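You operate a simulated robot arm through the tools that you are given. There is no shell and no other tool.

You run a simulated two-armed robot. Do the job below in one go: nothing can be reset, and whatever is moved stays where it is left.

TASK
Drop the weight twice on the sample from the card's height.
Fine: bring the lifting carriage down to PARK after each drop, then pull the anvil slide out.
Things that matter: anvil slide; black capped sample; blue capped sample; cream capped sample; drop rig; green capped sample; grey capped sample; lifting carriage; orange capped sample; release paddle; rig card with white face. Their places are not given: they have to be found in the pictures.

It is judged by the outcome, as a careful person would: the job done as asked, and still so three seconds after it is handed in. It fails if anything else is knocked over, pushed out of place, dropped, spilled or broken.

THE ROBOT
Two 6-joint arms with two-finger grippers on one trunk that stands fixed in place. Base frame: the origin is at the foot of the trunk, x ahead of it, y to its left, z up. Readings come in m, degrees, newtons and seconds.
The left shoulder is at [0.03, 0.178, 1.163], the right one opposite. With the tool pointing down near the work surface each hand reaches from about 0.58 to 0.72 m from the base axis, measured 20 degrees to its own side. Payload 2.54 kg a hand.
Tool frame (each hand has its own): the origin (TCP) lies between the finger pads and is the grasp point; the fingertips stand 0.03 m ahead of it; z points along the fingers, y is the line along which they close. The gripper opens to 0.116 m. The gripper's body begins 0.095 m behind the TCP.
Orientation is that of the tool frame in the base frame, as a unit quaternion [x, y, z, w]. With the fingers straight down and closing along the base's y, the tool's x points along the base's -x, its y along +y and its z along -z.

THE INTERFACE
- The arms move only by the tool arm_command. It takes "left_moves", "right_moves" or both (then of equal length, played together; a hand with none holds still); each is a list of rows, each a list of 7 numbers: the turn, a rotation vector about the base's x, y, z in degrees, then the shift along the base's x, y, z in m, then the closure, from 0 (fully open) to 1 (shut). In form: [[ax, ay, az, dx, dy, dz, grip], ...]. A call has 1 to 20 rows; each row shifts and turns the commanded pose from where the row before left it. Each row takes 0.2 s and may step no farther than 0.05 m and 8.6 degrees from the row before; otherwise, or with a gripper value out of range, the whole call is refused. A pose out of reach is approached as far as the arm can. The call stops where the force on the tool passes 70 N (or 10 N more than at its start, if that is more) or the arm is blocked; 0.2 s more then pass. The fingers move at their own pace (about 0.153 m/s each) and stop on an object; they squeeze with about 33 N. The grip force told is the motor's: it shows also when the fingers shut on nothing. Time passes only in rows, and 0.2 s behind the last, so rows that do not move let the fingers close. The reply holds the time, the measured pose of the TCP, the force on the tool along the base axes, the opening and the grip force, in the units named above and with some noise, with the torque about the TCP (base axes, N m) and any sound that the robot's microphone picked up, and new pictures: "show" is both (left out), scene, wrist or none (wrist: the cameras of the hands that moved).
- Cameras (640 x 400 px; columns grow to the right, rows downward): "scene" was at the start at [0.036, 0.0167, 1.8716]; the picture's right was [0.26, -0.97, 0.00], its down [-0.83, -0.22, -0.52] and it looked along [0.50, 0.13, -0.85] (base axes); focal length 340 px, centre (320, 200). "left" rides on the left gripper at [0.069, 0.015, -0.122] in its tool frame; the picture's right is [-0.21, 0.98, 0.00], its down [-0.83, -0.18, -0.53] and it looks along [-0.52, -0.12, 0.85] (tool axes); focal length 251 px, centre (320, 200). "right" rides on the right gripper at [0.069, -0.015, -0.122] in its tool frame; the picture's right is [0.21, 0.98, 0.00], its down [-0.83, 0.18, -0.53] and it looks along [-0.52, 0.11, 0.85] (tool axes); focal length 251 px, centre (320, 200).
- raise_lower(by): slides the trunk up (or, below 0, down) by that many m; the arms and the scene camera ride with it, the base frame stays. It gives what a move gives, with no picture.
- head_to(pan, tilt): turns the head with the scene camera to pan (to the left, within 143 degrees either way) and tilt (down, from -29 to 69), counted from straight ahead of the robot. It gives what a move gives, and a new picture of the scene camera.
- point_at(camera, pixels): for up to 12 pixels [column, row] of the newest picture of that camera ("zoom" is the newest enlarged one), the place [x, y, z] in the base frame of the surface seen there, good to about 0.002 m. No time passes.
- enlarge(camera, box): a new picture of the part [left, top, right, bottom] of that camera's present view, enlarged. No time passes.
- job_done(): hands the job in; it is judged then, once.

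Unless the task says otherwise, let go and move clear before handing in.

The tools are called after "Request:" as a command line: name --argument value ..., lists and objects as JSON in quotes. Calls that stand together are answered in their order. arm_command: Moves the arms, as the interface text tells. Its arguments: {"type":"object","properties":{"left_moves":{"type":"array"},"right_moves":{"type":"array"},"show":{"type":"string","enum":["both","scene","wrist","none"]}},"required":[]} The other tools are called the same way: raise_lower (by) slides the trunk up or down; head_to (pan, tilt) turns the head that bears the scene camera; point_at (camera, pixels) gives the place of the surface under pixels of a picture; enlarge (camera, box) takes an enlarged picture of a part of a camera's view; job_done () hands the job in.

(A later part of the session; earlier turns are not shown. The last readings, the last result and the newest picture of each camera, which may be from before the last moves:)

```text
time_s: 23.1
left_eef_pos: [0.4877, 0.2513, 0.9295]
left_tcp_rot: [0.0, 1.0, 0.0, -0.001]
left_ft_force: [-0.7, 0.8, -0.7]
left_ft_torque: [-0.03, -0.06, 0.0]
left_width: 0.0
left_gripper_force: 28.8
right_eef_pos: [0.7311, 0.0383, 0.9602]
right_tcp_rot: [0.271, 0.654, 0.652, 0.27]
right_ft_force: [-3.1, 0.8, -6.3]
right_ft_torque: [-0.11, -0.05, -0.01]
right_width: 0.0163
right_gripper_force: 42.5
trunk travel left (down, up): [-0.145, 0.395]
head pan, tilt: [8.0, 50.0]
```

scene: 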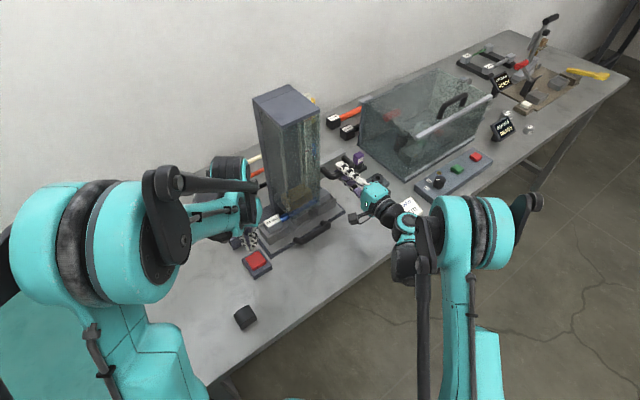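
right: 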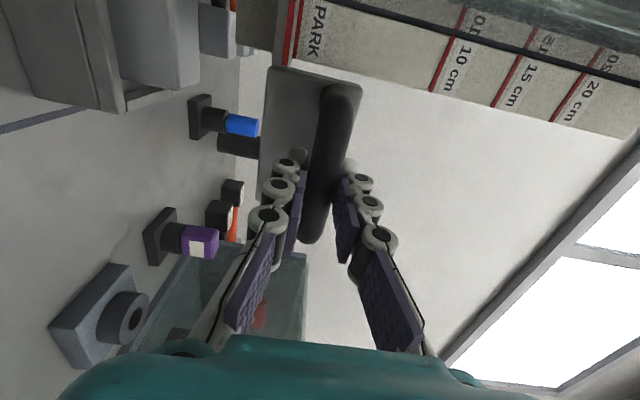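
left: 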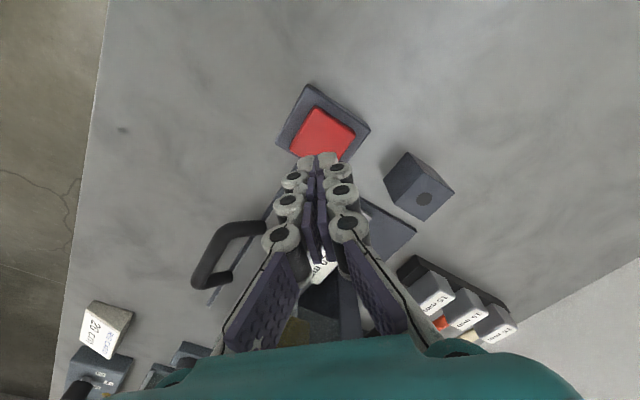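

The fingers hold the bar (opening 16 mm, 42 N) and the wrist camera sees the pointer and the scale. I will start lifting slowly by 4 cm and watch the force.

Request:
arm_command --right_moves '[[0, 0, 0, 0, 0, 0.005, 1], [0, 0, 0, 0, 0, 0.01, 1], [0, 0, 0, 0, 0, 0.01, 1], [0, 0, 0, 0, 0, 0.015, 1]]'

```text
time_s: 24.1
left_eef_pos: [0.4874, 0.2496, 0.9305]
left_tcp_rot: [0.0, 1.0, 0.0, 0.0]
left_ft_force: [-0.4, 0.0, 0.1]
left_ft_torque: [0.0, 0.05, -0.01]
left_width: 0.0
left_gripper_force: 28.7
right_eef_pos: [0.7325, 0.0386, 1.001]
right_tcp_rot: [0.271, 0.654, 0.653, 0.271]
right_ft_force: [-6.3, -2.2, -3.9]
right_ft_torque: [-0.24, -0.15, 0.02]
right_width: 0.0163
right_gripper_force: 42.0
trunk travel left (down, up): [-0.145, 0.395]
head pan, tilt: [8.0, 50.0]
```

scene: 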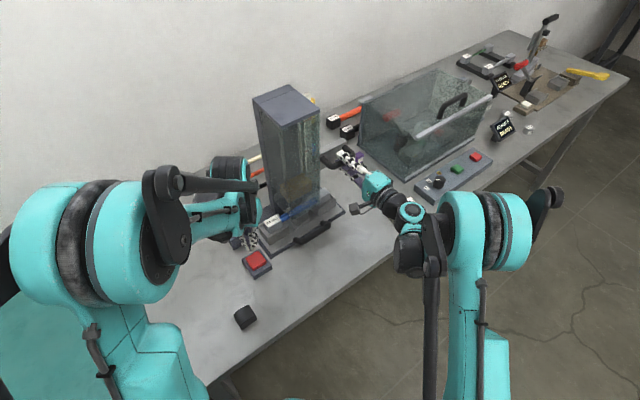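
right: 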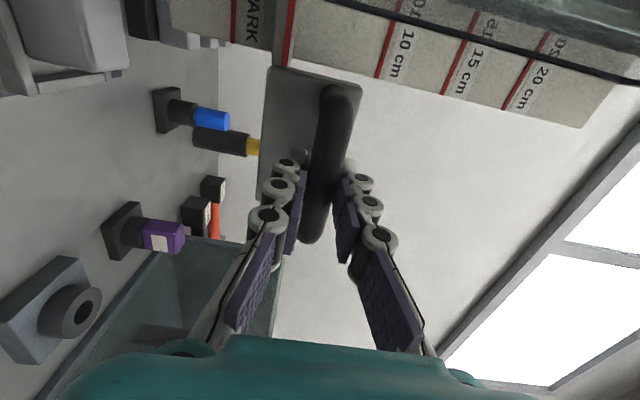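

The carriage rises freely with the hand, its pointer now between PARK and 10 cm. I will lift 15 cm more and then trim to the 20 cm line.

Request:
arm_command --right_moves '[[0, 0, 0, 0, 0, 0.02, 1], [0, 0, 0, 0, 0, 0.025, 1], [0, 0, 0, 0, 0, 0.025, 1], [0, 0, 0, 0, 0, 0.025, 1], [0, 0, 0, 0, 0, 0.025, 1], [0, 0, 0, 0, 0, 0.02, 1], [0, 0, 0, 0, 0, 0.01, 1], [0, 0, 0, 0, 0, 0, 1]]'

```text
time_s: 25.9
left_eef_pos: [0.4865, 0.2508, 0.9298]
left_tcp_rot: [0.0, 1.0, 0.0, -0.002]
left_ft_force: [-0.5, -0.6, -0.5]
left_ft_torque: [-0.02, -0.01, 0.0]
left_width: 0.0
left_gripper_force: 29.0
right_eef_pos: [0.7325, 0.0383, 1.1508]
right_tcp_rot: [0.272, 0.654, 0.652, 0.271]
right_ft_force: [-3.3, -0.8, -6.4]
right_ft_torque: [-0.22, -0.15, 0.25]
right_width: 0.0164
right_gripper_force: 41.5
trunk travel left (down, up): [-0.145, 0.395]
head pan, tilt: [8.0, 50.0]
```

scene: 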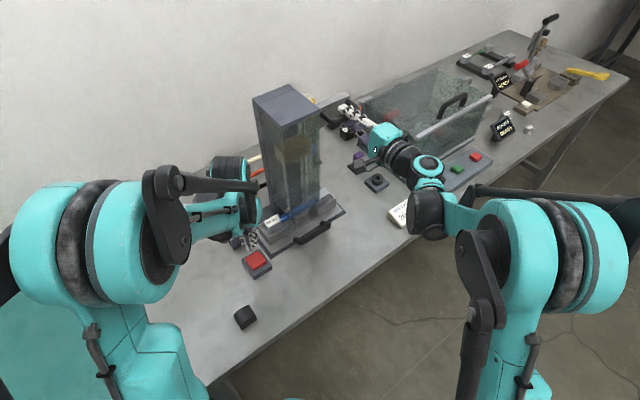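
right: 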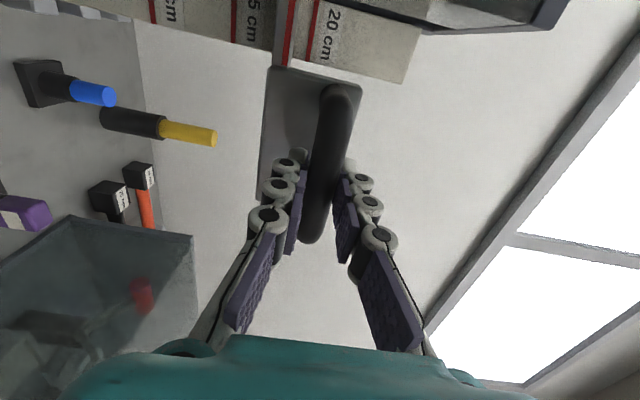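

The weight rises with the carriage in the glass tube at about (295,145), and the pointer is just short of the 20 cm line. I will enlarge and measure both lines.

Request:
enlarge --camera "right" --box '[230, 0, 350, 75]'

```text
5.33 times, centred on (290, 38) of right
```

zoom: 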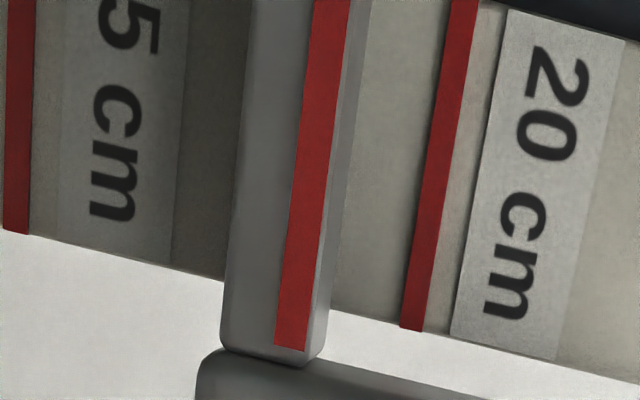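

Request:
point_at --camera "zoom" --pixels '[[313, 180], [325, 60], [330, 100], [298, 300], [452, 100], [437, 180], [459, 40], [414, 310], [18, 100], [18, 180], [20, 40], [290, 340]]'

```text
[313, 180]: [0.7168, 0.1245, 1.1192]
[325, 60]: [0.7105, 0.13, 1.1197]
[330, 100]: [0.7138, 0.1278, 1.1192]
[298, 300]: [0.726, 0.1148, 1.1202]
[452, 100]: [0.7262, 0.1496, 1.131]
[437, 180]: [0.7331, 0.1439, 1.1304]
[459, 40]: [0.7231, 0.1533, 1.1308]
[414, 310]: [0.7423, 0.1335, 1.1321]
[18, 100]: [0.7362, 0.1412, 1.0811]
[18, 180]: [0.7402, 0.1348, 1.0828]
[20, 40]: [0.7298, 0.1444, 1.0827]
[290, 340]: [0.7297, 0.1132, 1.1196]
```

The pointer reads z≈1.1195 and the 20 cm line z≈1.131, so about 11 mm remain. I will lift 10.5 mm and measure again.

Request:
arm_command --right_moves '[[0, 0, 0, 0, 0, 0.005, 1], [0, 0, 0, 0, 0, 0.0055, 1], [0, 0, 0, 0, 0, 0, 1]]' --show "wrist"

Request:
enlarge --camera "right" --box '[230, 0, 350, 75]'

```text
time_s: 26.7
left_eef_pos: [0.4874, 0.2487, 0.9307]
left_tcp_rot: [0.0, 1.0, 0.0, -0.001]
left_ft_force: [0.0, 0.0, 0.6]
left_ft_torque: [-0.01, -0.02, 0.0]
left_width: 0.0
left_gripper_force: 28.5
right_eef_pos: [0.7326, 0.0394, 1.1615]
right_tcp_rot: [0.271, 0.654, 0.652, 0.269]
right_ft_force: [-4.9, -1.6, -8.5]
right_ft_torque: [-0.17, -0.11, -0.27]
right_width: 0.0163
right_gripper_force: 41.5
trunk travel left (down, up): [-0.145, 0.395]
head pan, tilt: [8.0, 50.0]
```

right: 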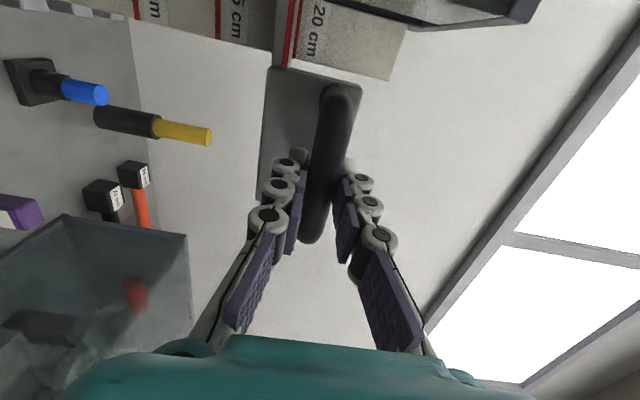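

```text
5.33 times, centred on (290, 38) of right
```

zoom: 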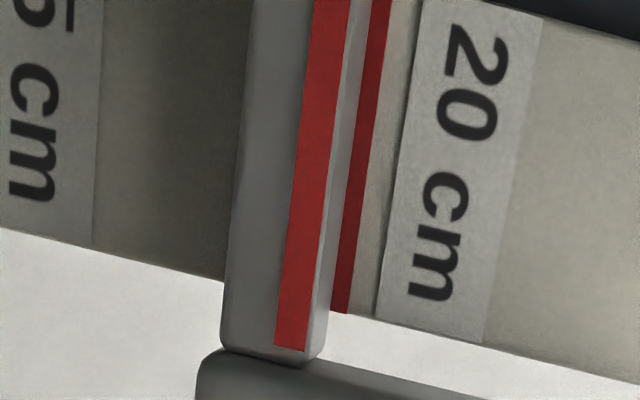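

Request:
point_at --camera "zoom" --pixels '[[325, 60], [320, 100], [310, 180], [298, 280], [328, 30], [290, 330], [378, 30], [374, 60], [369, 100], [360, 180], [348, 270], [343, 305]]'

```text
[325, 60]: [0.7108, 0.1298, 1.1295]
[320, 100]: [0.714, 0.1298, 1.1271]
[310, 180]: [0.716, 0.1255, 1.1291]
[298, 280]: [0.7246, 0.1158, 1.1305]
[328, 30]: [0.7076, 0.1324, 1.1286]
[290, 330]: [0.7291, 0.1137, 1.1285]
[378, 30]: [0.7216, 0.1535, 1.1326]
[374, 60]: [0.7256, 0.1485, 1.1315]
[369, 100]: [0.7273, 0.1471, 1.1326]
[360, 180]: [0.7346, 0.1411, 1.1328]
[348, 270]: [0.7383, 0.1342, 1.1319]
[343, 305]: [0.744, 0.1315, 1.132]
```

The pointer averages z≈1.129 and the 20 cm line z≈1.132, so it is within a few millimetres. I will cross-check from the scene camera.

Request:
head_to --pan 8 --tilt 50

Request:
enlarge --camera "scene" --box '[290, 85, 370, 145]'

```text
time_s: 27.3
left_eef_pos: [0.4867, 0.2506, 0.9311]
left_tcp_rot: [0.0, 1.0, 0.0, -0.001]
left_ft_force: [1.2, 0.0, 1.2]
left_ft_torque: [0.01, -0.01, -0.02]
left_width: 0.0001
left_gripper_force: 29.5
right_eef_pos: [0.7311, 0.0394, 1.162]
right_tcp_rot: [0.271, 0.654, 0.652, 0.269]
right_ft_force: [-3.2, -1.9, -6.8]
right_ft_torque: [-0.18, -0.17, 0.0]
right_width: 0.0162
right_gripper_force: 41.9
trunk travel left (down, up): [-0.145, 0.395]
head pan, tilt: [8.0, 50.0]
```

scene: 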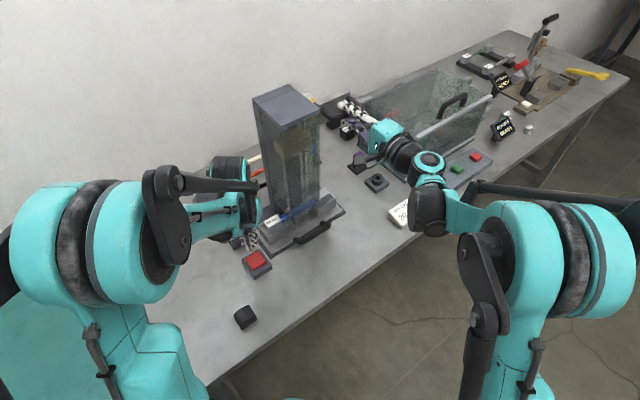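

```text
6.67 times, centred on (330, 115) of scene
```

zoom: 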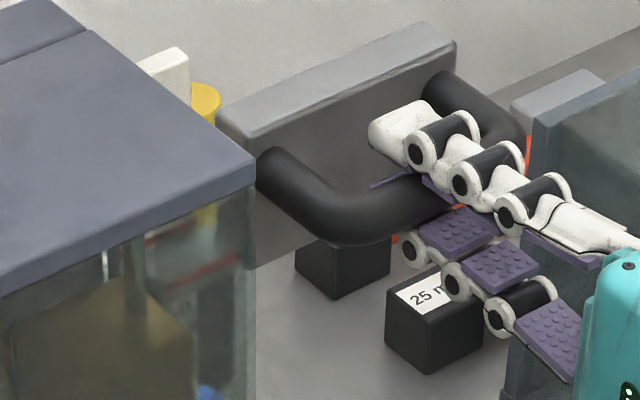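

The tower hides the pointer from the scene camera, so I will sample more points in the wrist view.

Request:
enlarge --camera "right" --box '[255, 0, 335, 50]'

Request:
point_at --camera "zoom" --pixels '[[297, 220], [301, 180], [305, 140], [310, 100], [314, 60], [318, 20], [371, 220], [377, 180], [384, 140], [389, 100], [393, 60], [398, 20]]'

```text
8.00 times, centred on (295, 25) of right
```

zoom: 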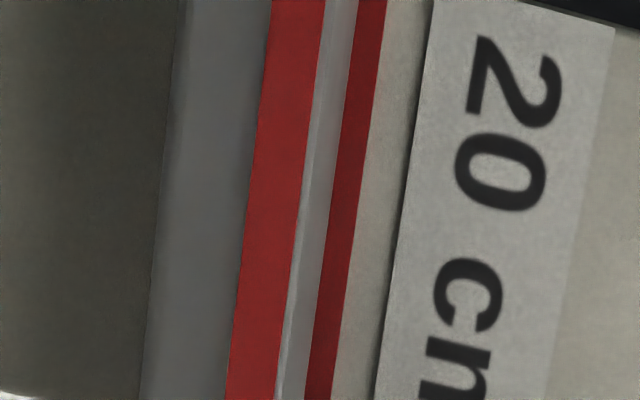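

```text
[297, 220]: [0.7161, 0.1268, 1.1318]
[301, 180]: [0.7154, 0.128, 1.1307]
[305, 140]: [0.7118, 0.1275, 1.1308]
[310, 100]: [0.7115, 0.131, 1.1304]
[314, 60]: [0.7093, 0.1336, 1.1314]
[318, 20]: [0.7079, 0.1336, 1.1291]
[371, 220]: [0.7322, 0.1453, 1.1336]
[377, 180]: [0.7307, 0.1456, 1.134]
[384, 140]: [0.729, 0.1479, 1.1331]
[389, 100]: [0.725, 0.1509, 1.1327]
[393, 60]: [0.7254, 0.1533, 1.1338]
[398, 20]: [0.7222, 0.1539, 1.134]
```

My samples fell on the stripe edges; I will sample the stripe centres properly.

Request:
point_at --camera "zoom" --pixels '[[297, 20], [293, 60], [287, 110], [280, 150], [269, 220], [256, 320], [369, 20], [364, 60], [357, 110], [350, 150], [339, 220], [326, 320]]'

```text
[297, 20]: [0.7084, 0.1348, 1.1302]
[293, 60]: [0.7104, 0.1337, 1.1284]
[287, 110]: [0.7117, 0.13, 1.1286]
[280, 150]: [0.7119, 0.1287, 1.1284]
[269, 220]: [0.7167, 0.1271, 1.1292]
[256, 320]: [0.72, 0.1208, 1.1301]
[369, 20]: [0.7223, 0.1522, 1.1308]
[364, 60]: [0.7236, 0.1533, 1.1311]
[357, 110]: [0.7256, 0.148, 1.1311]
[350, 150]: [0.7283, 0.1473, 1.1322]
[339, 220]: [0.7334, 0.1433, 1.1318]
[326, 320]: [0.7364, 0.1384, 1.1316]
```

The pointer centre averages 1.1292 against 1.1314 for the line, a 2 mm gap, of which about 1.6 mm was already there at PARK. I will lift 1 mm more and bring the left fingertips to just above the paddle.

Request:
arm_command --left_moves '[[0, 0, 0, 0, 0, -0.02, 1], [0, 0, 0, 0, 0, -0.02, 1], [0, 0, 0, 0, 0, -0.012, 1]]' --right_moves '[[0, 0, 0, 0, 0, 0.001, 1], [0, 0, 0, 0, 0, 0, 1], [0, 0, 0, 0, 0, 0, 1]]'

Request:
enlarge --camera "scene" --box '[220, 190, 340, 290]'

Request:
enlarge --camera "right" --box '[255, 0, 335, 50]'

```text
time_s: 28.1
left_eef_pos: [0.4869, 0.25, 0.8782]
left_tcp_rot: [0.0, 1.0, 0.0, 0.0]
left_ft_force: [0.4, -0.4, -0.2]
left_ft_torque: [0.0, -0.01, -0.03]
left_width: 0.0001
left_gripper_force: 28.6
right_eef_pos: [0.7328, 0.0375, 1.1624]
right_tcp_rot: [0.272, 0.655, 0.652, 0.269]
right_ft_force: [-5.8, -1.5, -9.3]
right_ft_torque: [-0.18, -0.11, 0.04]
right_width: 0.0163
right_gripper_force: 42.6
trunk travel left (down, up): [-0.145, 0.395]
head pan, tilt: [8.0, 50.0]
```

scene: 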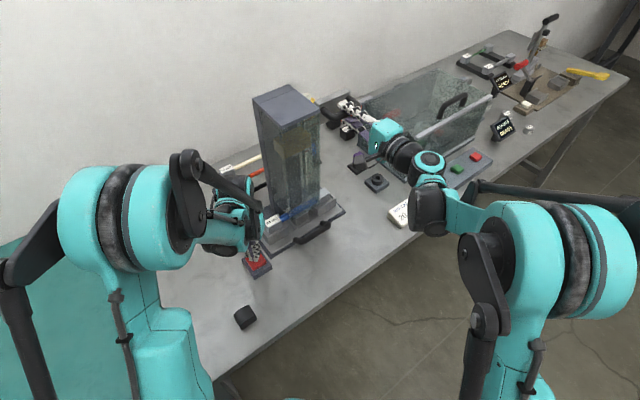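
right: 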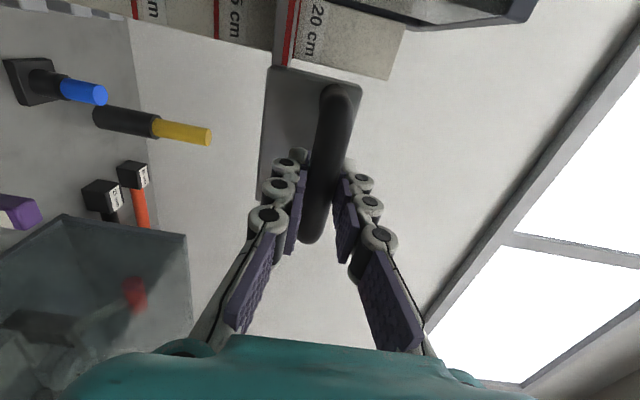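
left: 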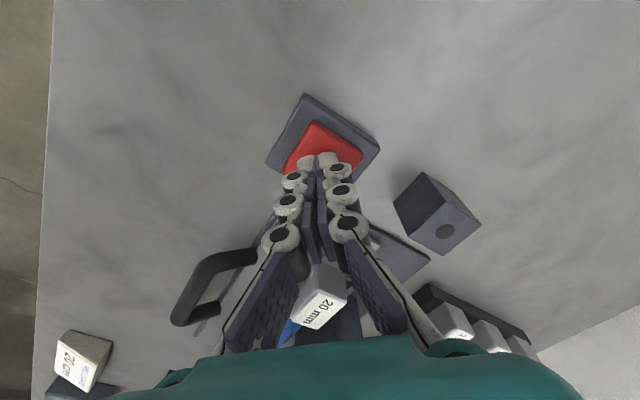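

```text
4.00 times, centred on (280, 240) of scene
```

zoom: 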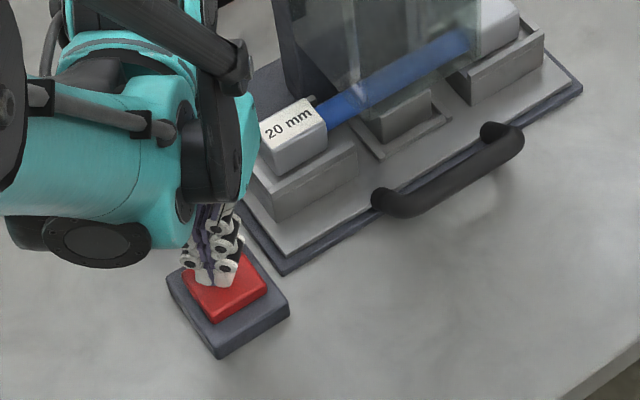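

```text
8.00 times, centred on (295, 25) of right
```

zoom: 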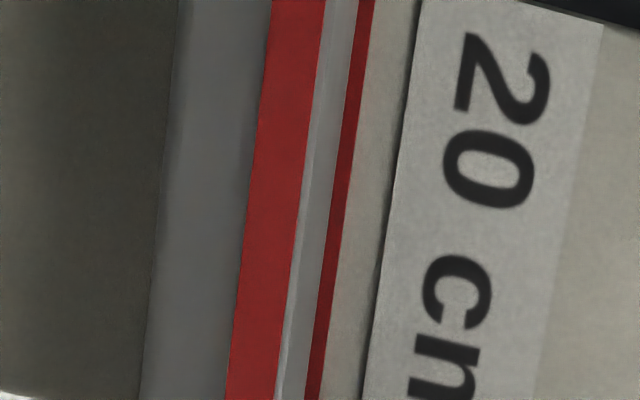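

The pointer is now aligned with the 20 cm line to about a millimetre, and the left fingertips are centred over the red pad 1 cm above it. I will press down slowly until the weight releases.

Request:
arm_command --left_moves '[[0, 0, 0, 0, 0, -0.006, 1], [0, 0, 0, 0, 0, -0.004, 1], [0, 0, 0, 0, 0, -0.004, 1], [0, 0, 0, 0, 0, -0.004, 1]]'

```text
time_s: 29.1
left_eef_pos: [0.4874, 0.2503, 0.8608]
left_tcp_rot: [0.0, 1.0, 0.0, -0.001]
left_ft_force: [0.1, -0.8, 1.5]
left_ft_torque: [-0.03, -0.01, 0.02]
left_width: 0.0061
left_gripper_force: 28.4
right_eef_pos: [0.7329, 0.04, 1.1619]
right_tcp_rot: [0.271, 0.654, 0.652, 0.27]
right_ft_force: [-4.3, -1.2, -8.5]
right_ft_torque: [-0.14, -0.11, 0.02]
right_width: 0.0164
right_gripper_force: 41.7
trunk travel left (down, up): [-0.145, 0.395]
head pan, tilt: [8.0, 50.0]
```

scene: 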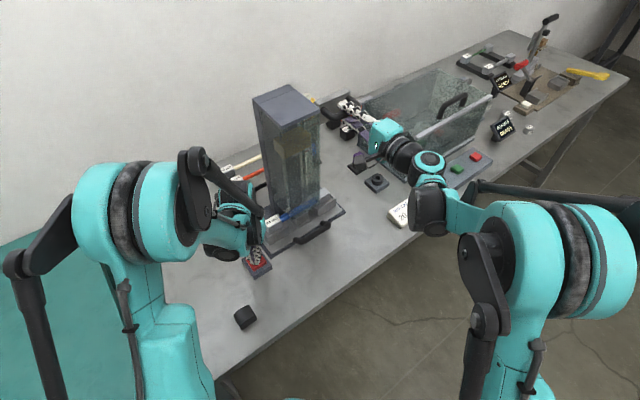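
left: 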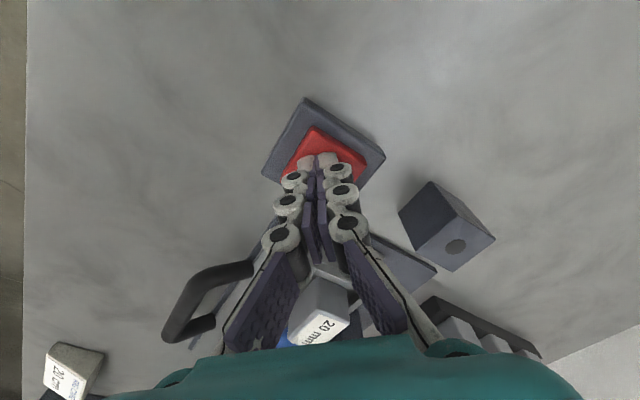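

The left force is only 1.5 N with fingertips near the pad's surface; no drop sound yet. I will look at the weight and the pad before pressing farther.

Request:
enlarge --camera "scene" --box '[230, 85, 350, 285]'

Request:
enlarge --camera "left" --box '[240, 80, 400, 200]'

```text
2.00 times, centred on (290, 185) of scene
```

zoom: 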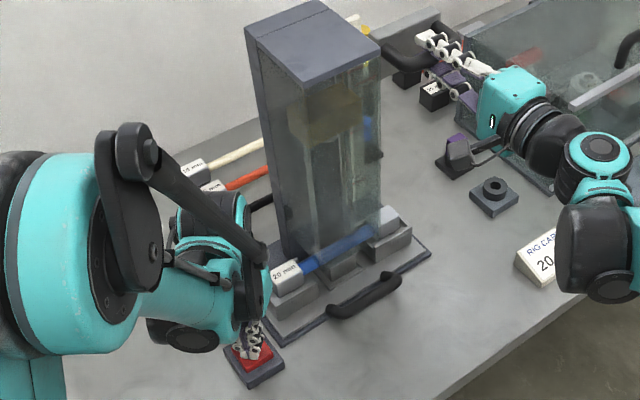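

```text
3.33 times, centred on (320, 140) of left
```

zoom: 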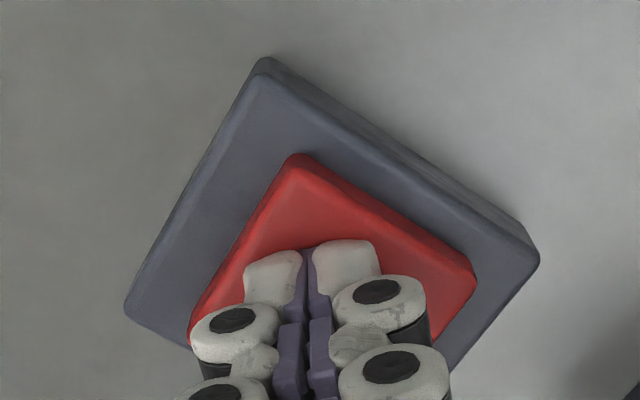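

The weight (brown, at about (325,110) in the zoom) is still up and the fingertips rest squarely on the red pad. I will press further in small steps.

Request:
arm_command --left_moves '[[0, 0, 0, 0, 0, -0.003, 1], [0, 0, 0, 0, 0, -0.003, 1]]' --show "scene"

```text
time_s: 29.7
left_eef_pos: [0.4866, 0.2508, 0.856]
left_tcp_rot: [-0.001, 1.0, 0.0, 0.001]
left_ft_force: [3.4, -2.3, 18.2]
left_ft_torque: [0.01, -0.06, 0.0]
left_width: 0.0058
left_gripper_force: 28.0
right_eef_pos: [0.7326, 0.0382, 1.1629]
right_tcp_rot: [0.272, 0.654, 0.653, 0.269]
right_ft_force: [1.5, 2.4, -5.2]
right_ft_torque: [-0.2, -0.18, 0.03]
right_width: 0.0164
right_gripper_force: 41.6
trunk travel left (down, up): [-0.145, 0.395]
head pan, tilt: [8.0, 50.0]
heard: click
```

scene: 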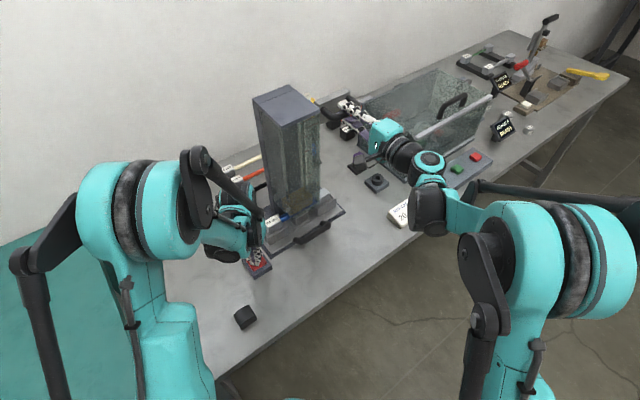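

A click was heard with 18 N on the pad. I will lift the left hand off the paddle and check that the weight has fallen on the sample.

Request:
arm_command --left_moves '[[0, 0, 0, 0, 0, 0.01, 1], [0, 0, 0, 0, 0, 0.02, 1], [0, 0, 0, 0, 0, 0.02, 1]]' --show "scene"

Request:
enlarge --camera "scene" --box '[230, 85, 350, 285]'

```text
time_s: 30.5
left_eef_pos: [0.4864, 0.2517, 0.9036]
left_tcp_rot: [0.0, 1.0, 0.0, 0.0]
left_ft_force: [0.3, 0.2, 0.6]
left_ft_torque: [0.0, 0.01, -0.01]
left_width: 0.0
left_gripper_force: 29.2
right_eef_pos: [0.7325, 0.0393, 1.1634]
right_tcp_rot: [0.272, 0.653, 0.653, 0.27]
right_ft_force: [3.3, -0.2, 4.7]
right_ft_torque: [-0.2, -0.26, 0.02]
right_width: 0.0164
right_gripper_force: 42.7
trunk travel left (down, up): [-0.145, 0.395]
head pan, tilt: [8.0, 50.0]
```

scene: 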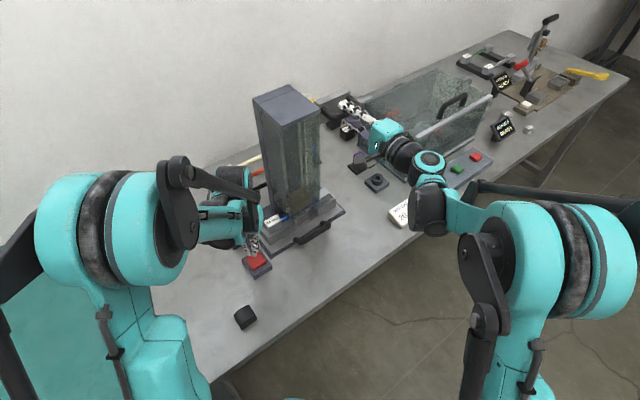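

```text
2.00 times, centred on (290, 185) of scene
```

zoom: 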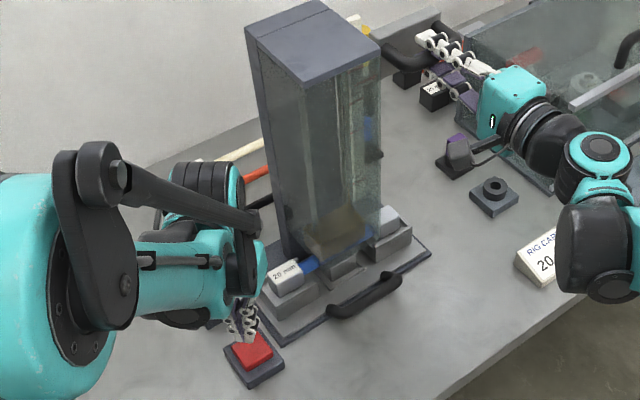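

The weight now rests on the sample (at about (340,235) in the zoom). I will lower the carriage smoothly to near PARK.

Request:
arm_command --right_moves '[[0, 0, 0, 0, 0, -0.015, 1], [0, 0, 0, 0, 0, -0.025, 1], [0, 0, 0, 0, 0, -0.025, 1], [0, 0, 0, 0, 0, -0.025, 1], [0, 0, 0, 0, 0, -0.025, 1], [0, 0, 0, 0, 0, -0.025, 1], [0, 0, 0, 0, 0, -0.025, 1], [0, 0, 0, 0, 0, -0.02, 1], [0, 0, 0, 0, 0, -0.01, 1], [0, 0, 0, 0, 0, 0, 1]]'

Request:
enlarge --camera "right" --box '[255, 0, 335, 50]'

```text
time_s: 32.7
left_eef_pos: [0.4884, 0.2503, 0.9041]
left_tcp_rot: [-0.001, 1.0, 0.0, -0.001]
left_ft_force: [-0.1, 1.1, 0.3]
left_ft_torque: [0.0, 0.01, 0.01]
left_width: 0.0001
left_gripper_force: 28.6
right_eef_pos: [0.7318, 0.0388, 0.9666]
right_tcp_rot: [0.271, 0.653, 0.653, 0.271]
right_ft_force: [-0.5, -0.7, -0.6]
right_ft_torque: [-0.08, -0.09, -0.36]
right_width: 0.0164
right_gripper_force: 42.3
trunk travel left (down, up): [-0.145, 0.395]
head pan, tilt: [8.0, 50.0]
```

scene: 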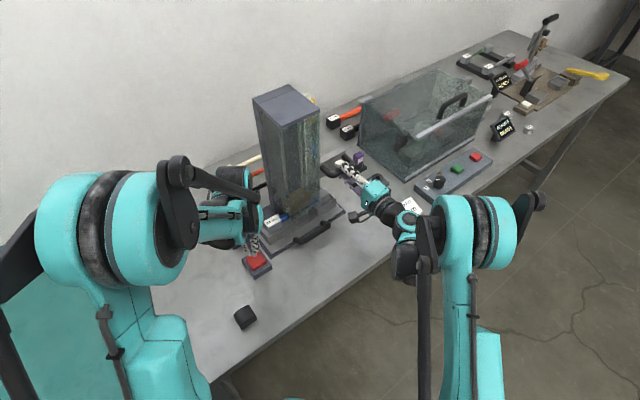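
right: 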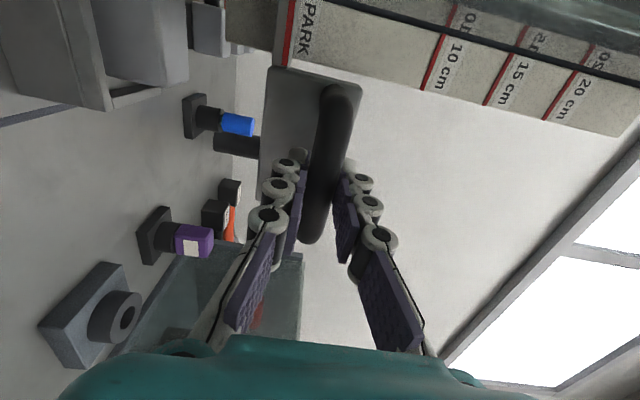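

```text
8.00 times, centred on (295, 25) of right
```

zoom: 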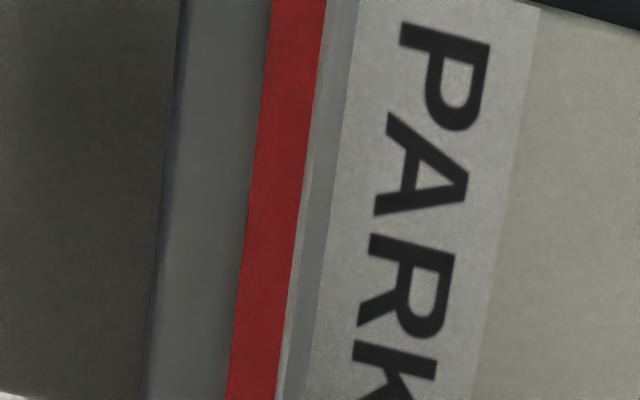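

The pointer is about 6 mm above PARK (hand at 0.9666 versus 0.9605 at the start). I will bring it down the rest of the way gently.

Request:
arm_command --right_moves '[[0, 0, 0, 0, 0, -0.003, 1], [0, 0, 0, 0, 0, -0.003, 1], [0, 0, 0, 0, 0, -0.001, 1], [0, 0, 0, 0, 0, 0, 1]]' --show "wrist"

Request:
enlarge --camera "right" --box '[255, 0, 335, 50]'

Request:
enlarge --camera "scene" --box '[230, 85, 350, 285]'

```text
time_s: 33.7
left_eef_pos: [0.4855, 0.2507, 0.9039]
left_tcp_rot: [0.0, 1.0, 0.0, 0.0]
left_ft_force: [-0.5, -0.8, 0.5]
left_ft_torque: [0.0, -0.03, 0.0]
left_width: 0.0001
left_gripper_force: 28.2
right_eef_pos: [0.7325, 0.0391, 0.9607]
right_tcp_rot: [0.27, 0.654, 0.653, 0.27]
right_ft_force: [0.2, 0.3, 4.8]
right_ft_torque: [-0.12, -0.17, 0.1]
right_width: 0.0163
right_gripper_force: 42.1
trunk travel left (down, up): [-0.145, 0.395]
head pan, tilt: [8.0, 50.0]
```

right: 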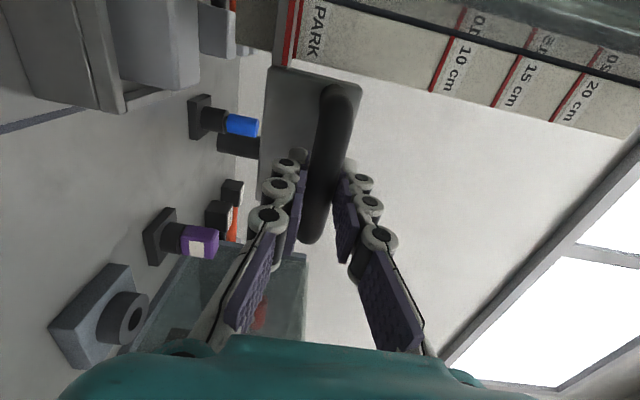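

```text
8.00 times, centred on (295, 25) of right
```

zoom: 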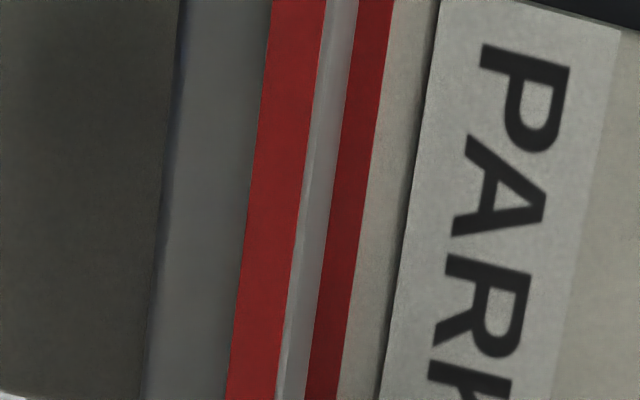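

```text
2.00 times, centred on (290, 185) of scene
```

zoom: 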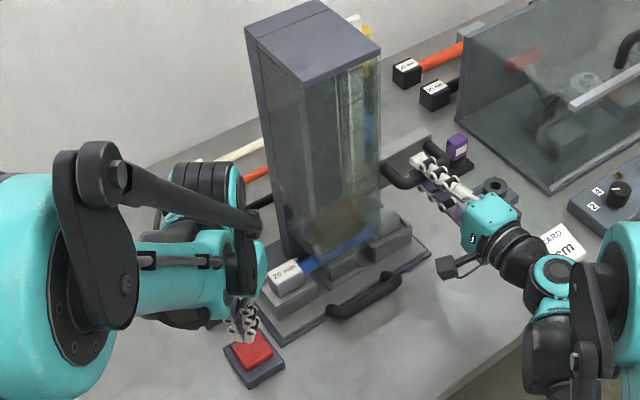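

The pointer stands at the PARK line and the brown weight looks slightly higher than when dropped. I will press the carriage down a touch more to be sure it is seated at PARK.

Request:
arm_command --right_moves '[[0, 0, 0, 0, 0, -0.001, 1], [0, 0, 0, 0, 0, -0.001, 1], [0, 0, 0, 0, 0, 0, 1]]' --show "wrist"

Request:
enlarge --camera "right" --box '[255, 0, 335, 50]'

Request:
enlarge --camera "scene" --box '[260, 130, 350, 240]'

```text
time_s: 34.5
left_eef_pos: [0.487, 0.2503, 0.9052]
left_tcp_rot: [-0.001, 1.0, 0.0, 0.0]
left_ft_force: [0.2, 0.5, 1.0]
left_ft_torque: [0.0, 0.0, -0.01]
left_width: 0.0
left_gripper_force: 28.7
right_eef_pos: [0.7325, 0.0385, 0.9596]
right_tcp_rot: [0.272, 0.654, 0.653, 0.27]
right_ft_force: [8.3, -0.2, 22.4]
right_ft_torque: [-0.23, -0.4, 0.54]
right_width: 0.0163
right_gripper_force: 42.0
trunk travel left (down, up): [-0.145, 0.395]
head pan, tilt: [8.0, 50.0]
```

right: 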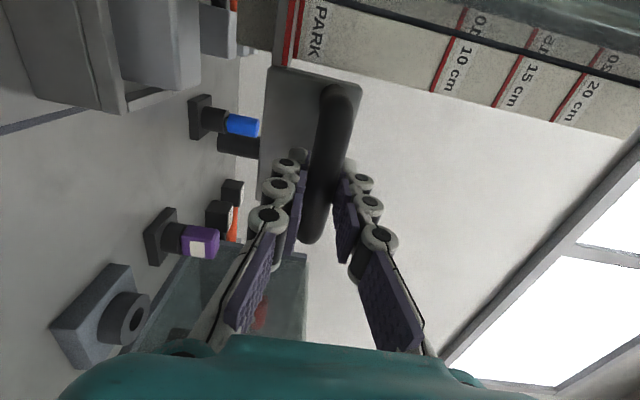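

```text
8.00 times, centred on (295, 25) of right
```

zoom: 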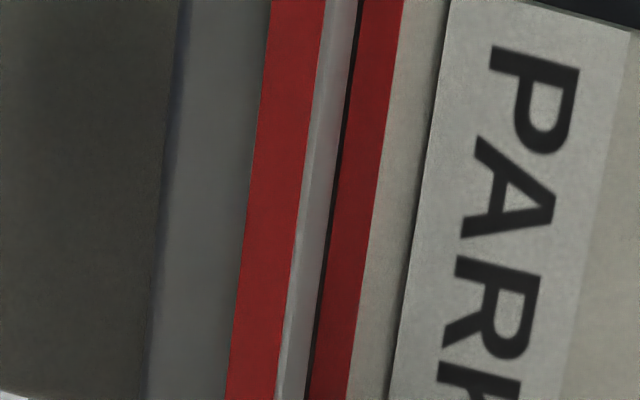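

```text
3.64 times, centred on (305, 185) of scene
```

zoom: 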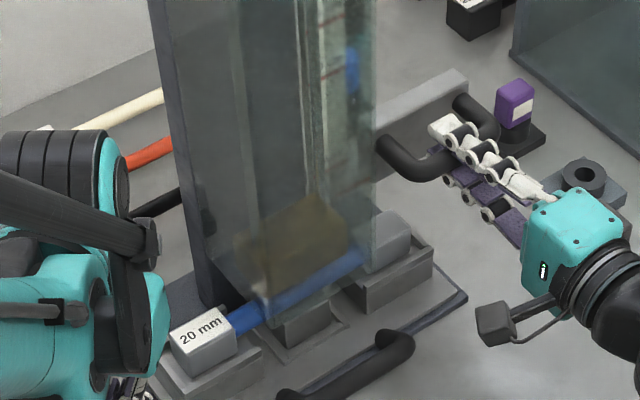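

The carriage is now seated on its stop (22 N upward). I will measure the pointer and PARK line here, so I can reproduce the same alignment at 20 cm.

Request:
enlarge --camera "right" --box '[255, 0, 335, 50]'

Request:
point_at --camera "zoom" --pixels '[[297, 20], [293, 60], [287, 110], [280, 150], [269, 220], [256, 320], [383, 20], [378, 60], [370, 110], [365, 150], [352, 220], [340, 320]]'

```text
8.00 times, centred on (295, 25) of right
```

zoom: 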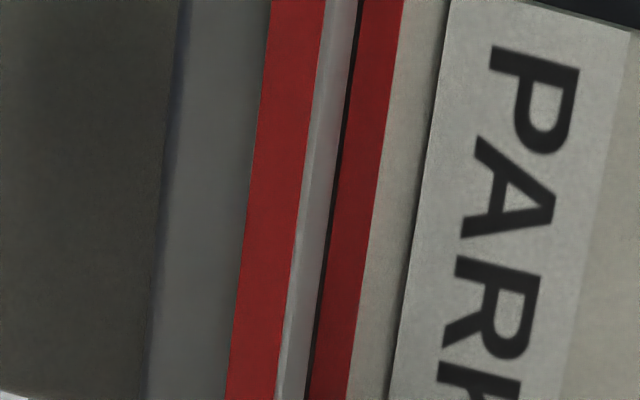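

```text
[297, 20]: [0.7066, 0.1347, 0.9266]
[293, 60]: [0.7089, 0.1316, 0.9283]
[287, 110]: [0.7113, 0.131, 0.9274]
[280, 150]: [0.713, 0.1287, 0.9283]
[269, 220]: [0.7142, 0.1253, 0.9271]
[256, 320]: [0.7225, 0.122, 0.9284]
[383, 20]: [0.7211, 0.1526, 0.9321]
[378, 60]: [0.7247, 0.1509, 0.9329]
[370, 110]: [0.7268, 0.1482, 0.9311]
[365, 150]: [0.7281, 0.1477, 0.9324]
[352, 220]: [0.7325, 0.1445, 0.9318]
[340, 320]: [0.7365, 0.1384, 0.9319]
```

The seated reading matches the start within about a millimetre, so I will repeat the same lift of about 0.202 m. I will begin with 6 cm and check that the weight comes along.

Request:
arm_command --right_moves '[[0, 0, 0, 0, 0, 0.005, 1], [0, 0, 0, 0, 0, 0.015, 1], [0, 0, 0, 0, 0, 0.02, 1], [0, 0, 0, 0, 0, 0.02, 1], [0, 0, 0, 0, 0, 0, 1]]' --show "scene"

Request:
enlarge --camera "scene" --box '[260, 130, 350, 240]'

```text
time_s: 35.7
left_eef_pos: [0.4868, 0.2501, 0.9034]
left_tcp_rot: [0.0, 1.0, -0.001, -0.001]
left_ft_force: [0.1, 0.3, -0.8]
left_ft_torque: [0.02, -0.03, 0.02]
left_width: 0.0002
left_gripper_force: 28.4
right_eef_pos: [0.7319, 0.0393, 1.0191]
right_tcp_rot: [0.27, 0.653, 0.654, 0.27]
right_ft_force: [-1.6, 2.2, -0.9]
right_ft_torque: [-0.15, -0.15, 0.29]
right_width: 0.0163
right_gripper_force: 42.0
trunk travel left (down, up): [-0.145, 0.395]
head pan, tilt: [8.0, 50.0]
```

scene: 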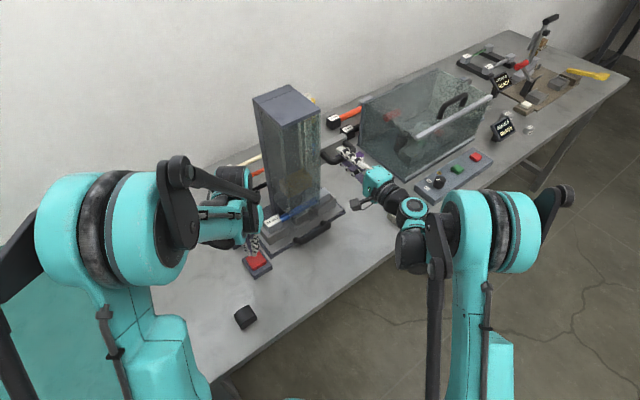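

```text
3.64 times, centred on (305, 185) of scene
```

zoom: 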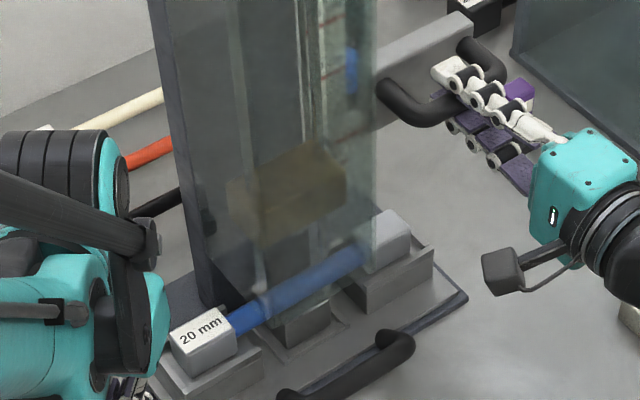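

The brown weight has risen with the carriage, off the blue sample, so it re-latched. I will lift the remaining 14.3 cm to the 20 cm line.

Request:
arm_command --right_moves '[[0, 0, 0, 0, 0, 0.02, 1], [0, 0, 0, 0, 0, 0.025, 1], [0, 0, 0, 0, 0, 0.025, 1], [0, 0, 0, 0, 0, 0.025, 1], [0, 0, 0, 0, 0, 0.025, 1], [0, 0, 0, 0, 0, 0.015, 1], [0, 0, 0, 0, 0, 0.0075, 1], [0, 0, 0, 0, 0, 0, 1], [0, 0, 0, 0, 0, 0, 1]]'

Request:
enlarge --camera "right" --box '[255, 0, 335, 50]'

Request:
point_at --camera "zoom" --pixels '[[297, 20], [293, 60], [287, 110], [280, 150], [269, 220], [256, 320], [369, 20], [364, 60], [357, 110], [350, 150], [339, 220], [326, 320]]'

```text
time_s: 37.7
left_eef_pos: [0.4882, 0.2517, 0.9051]
left_tcp_rot: [0.0, 1.0, 0.0, -0.001]
left_ft_force: [0.5, -0.3, -0.5]
left_ft_torque: [-0.02, -0.01, 0.0]
left_width: 0.0002
left_gripper_force: 28.5
right_eef_pos: [0.7321, 0.0382, 1.1596]
right_tcp_rot: [0.271, 0.655, 0.652, 0.27]
right_ft_force: [-4.9, 0.6, -6.1]
right_ft_torque: [-0.1, -0.06, -0.21]
right_width: 0.0163
right_gripper_force: 42.0
trunk travel left (down, up): [-0.145, 0.395]
head pan, tilt: [8.0, 50.0]
```

scene: 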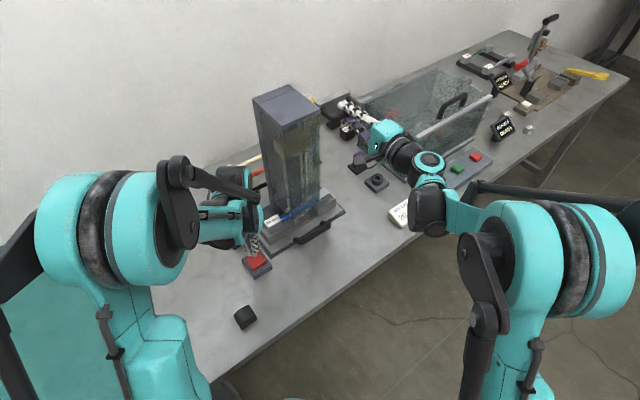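
right: 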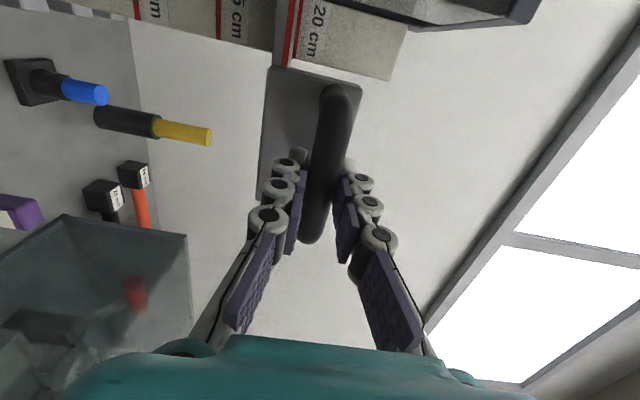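

```text
8.00 times, centred on (295, 25) of right
```

zoom: 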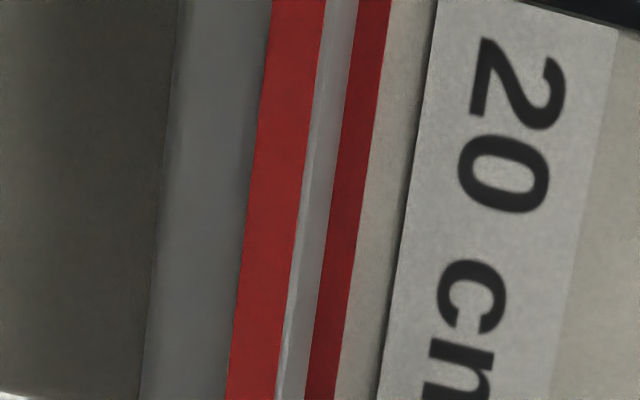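

```text
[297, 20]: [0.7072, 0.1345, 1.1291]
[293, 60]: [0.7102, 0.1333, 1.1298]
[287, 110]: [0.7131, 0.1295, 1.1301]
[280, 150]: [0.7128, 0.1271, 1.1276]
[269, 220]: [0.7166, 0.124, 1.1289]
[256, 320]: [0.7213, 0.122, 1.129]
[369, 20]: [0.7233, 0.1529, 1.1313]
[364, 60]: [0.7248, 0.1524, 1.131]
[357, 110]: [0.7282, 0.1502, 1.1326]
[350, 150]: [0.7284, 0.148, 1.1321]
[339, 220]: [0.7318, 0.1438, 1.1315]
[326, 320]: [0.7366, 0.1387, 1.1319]
```

The pointer sits 1–2 mm below the 20 cm line, nearly the same as before. I will lift 1 mm more and lower the left fingertips to just above the paddle.

Request:
arm_command --left_moves '[[0, 0, 0, 0, 0, -0.015, 1], [0, 0, 0, 0, 0, -0.015, 1], [0, 0, 0, 0, 0, 0, 1]]' --right_moves '[[0, 0, 0, 0, 0, 0.0012, 1], [0, 0, 0, 0, 0, 0, 1], [0, 0, 0, 0, 0, 0, 1]]'

Request:
enlarge --camera "right" --box '[255, 0, 335, 50]'

Request:
enlarge --camera "scene" --box '[230, 85, 350, 285]'

```text
time_s: 38.5
left_eef_pos: [0.4866, 0.2509, 0.8739]
left_tcp_rot: [0.0, 1.0, 0.0, -0.002]
left_ft_force: [0.2, 0.7, -0.1]
left_ft_torque: [0.0, -0.04, 0.0]
left_width: 0.0
left_gripper_force: 28.5
right_eef_pos: [0.7325, 0.0392, 1.1616]
right_tcp_rot: [0.271, 0.655, 0.652, 0.269]
right_ft_force: [-7.1, 0.0, -8.7]
right_ft_torque: [-0.12, 0.0, -0.03]
right_width: 0.0164
right_gripper_force: 42.6
trunk travel left (down, up): [-0.145, 0.395]
head pan, tilt: [8.0, 50.0]
```

scene: 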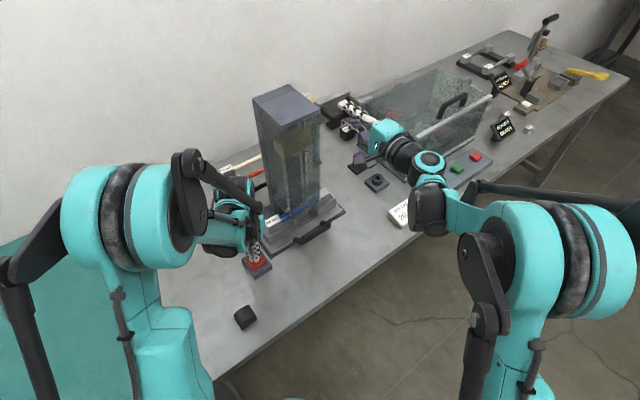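
right: 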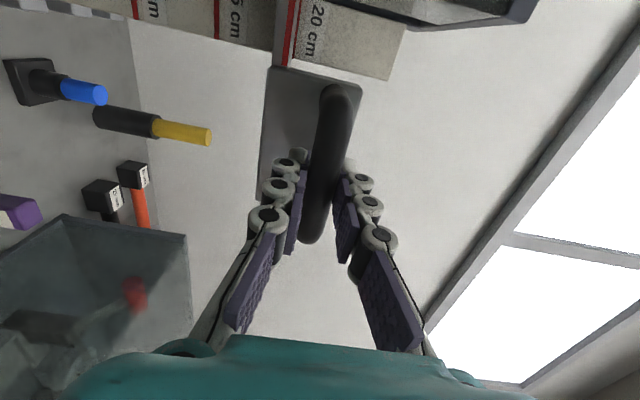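
left: 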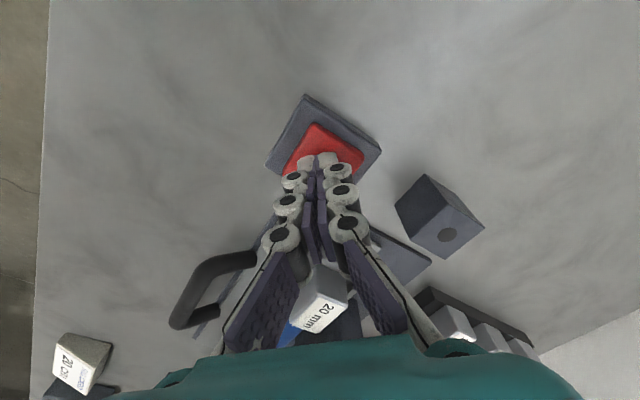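

```text
8.00 times, centred on (295, 25) of right
```

zoom: 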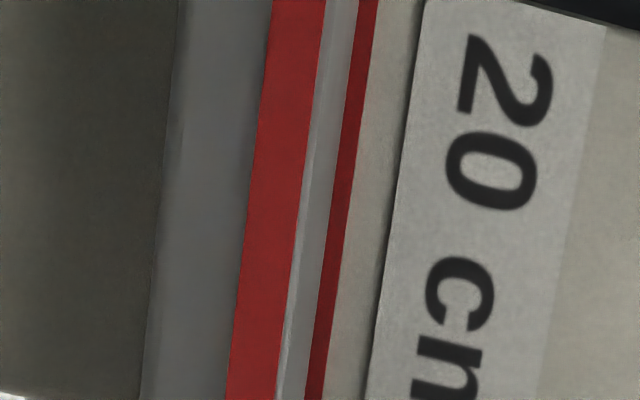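

```text
2.00 times, centred on (290, 185) of scene
```

zoom: 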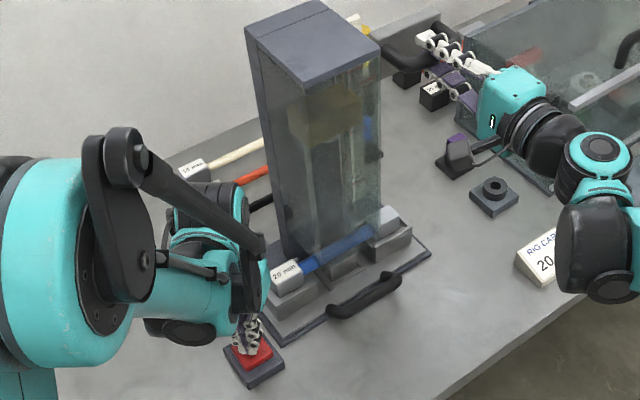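

The pointer is aligned as in the first drop, the weight is up in the tube at about (325,110), and the fingertips are over the pad. I will press down to the depth that clicked last time (hand z≈0.856) and lift off.

Request:
arm_command --left_moves '[[0, 0, 0, 0, 0, -0.006, 1], [0, 0, 0, 0, 0, -0.005, 1], [0, 0, 0, 0, 0, -0.004, 1], [0, 0, 0, 0, 0, -0.004, 1], [0, 0, 0, 0, 0, 0, 1]]' --show "scene"

Request:
enlarge --camera "scene" --box '[230, 85, 350, 285]'

```text
time_s: 39.7
left_eef_pos: [0.4862, 0.25, 0.8549]
left_tcp_rot: [0.0, 1.0, -0.001, 0.001]
left_ft_force: [0.7, -2.2, 12.0]
left_ft_torque: [-0.03, -0.02, -0.04]
left_width: 0.0062
left_gripper_force: 28.7
right_eef_pos: [0.7315, 0.0382, 1.1622]
right_tcp_rot: [0.271, 0.654, 0.652, 0.27]
right_ft_force: [-0.6, 3.4, -3.7]
right_ft_torque: [-0.1, -0.12, 0.08]
right_width: 0.0161
right_gripper_force: 41.8
trunk travel left (down, up): [-0.145, 0.395]
head pan, tilt: [8.0, 50.0]
heard: click
```

scene: 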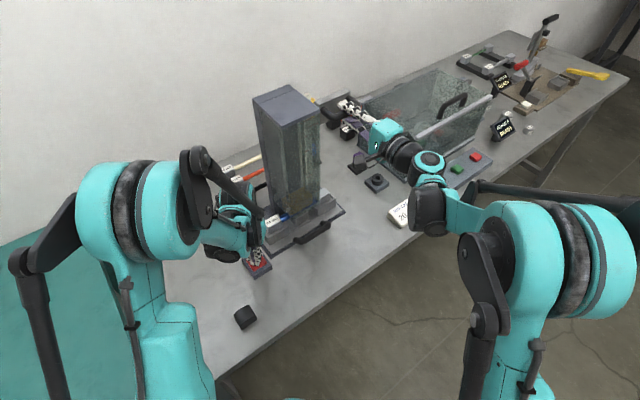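

```text
2.00 times, centred on (290, 185) of scene
```

zoom: 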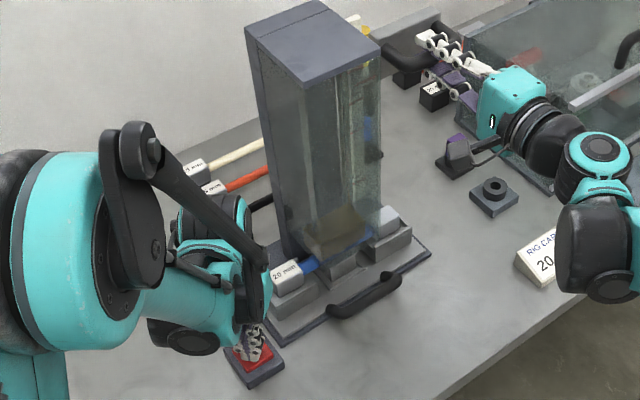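

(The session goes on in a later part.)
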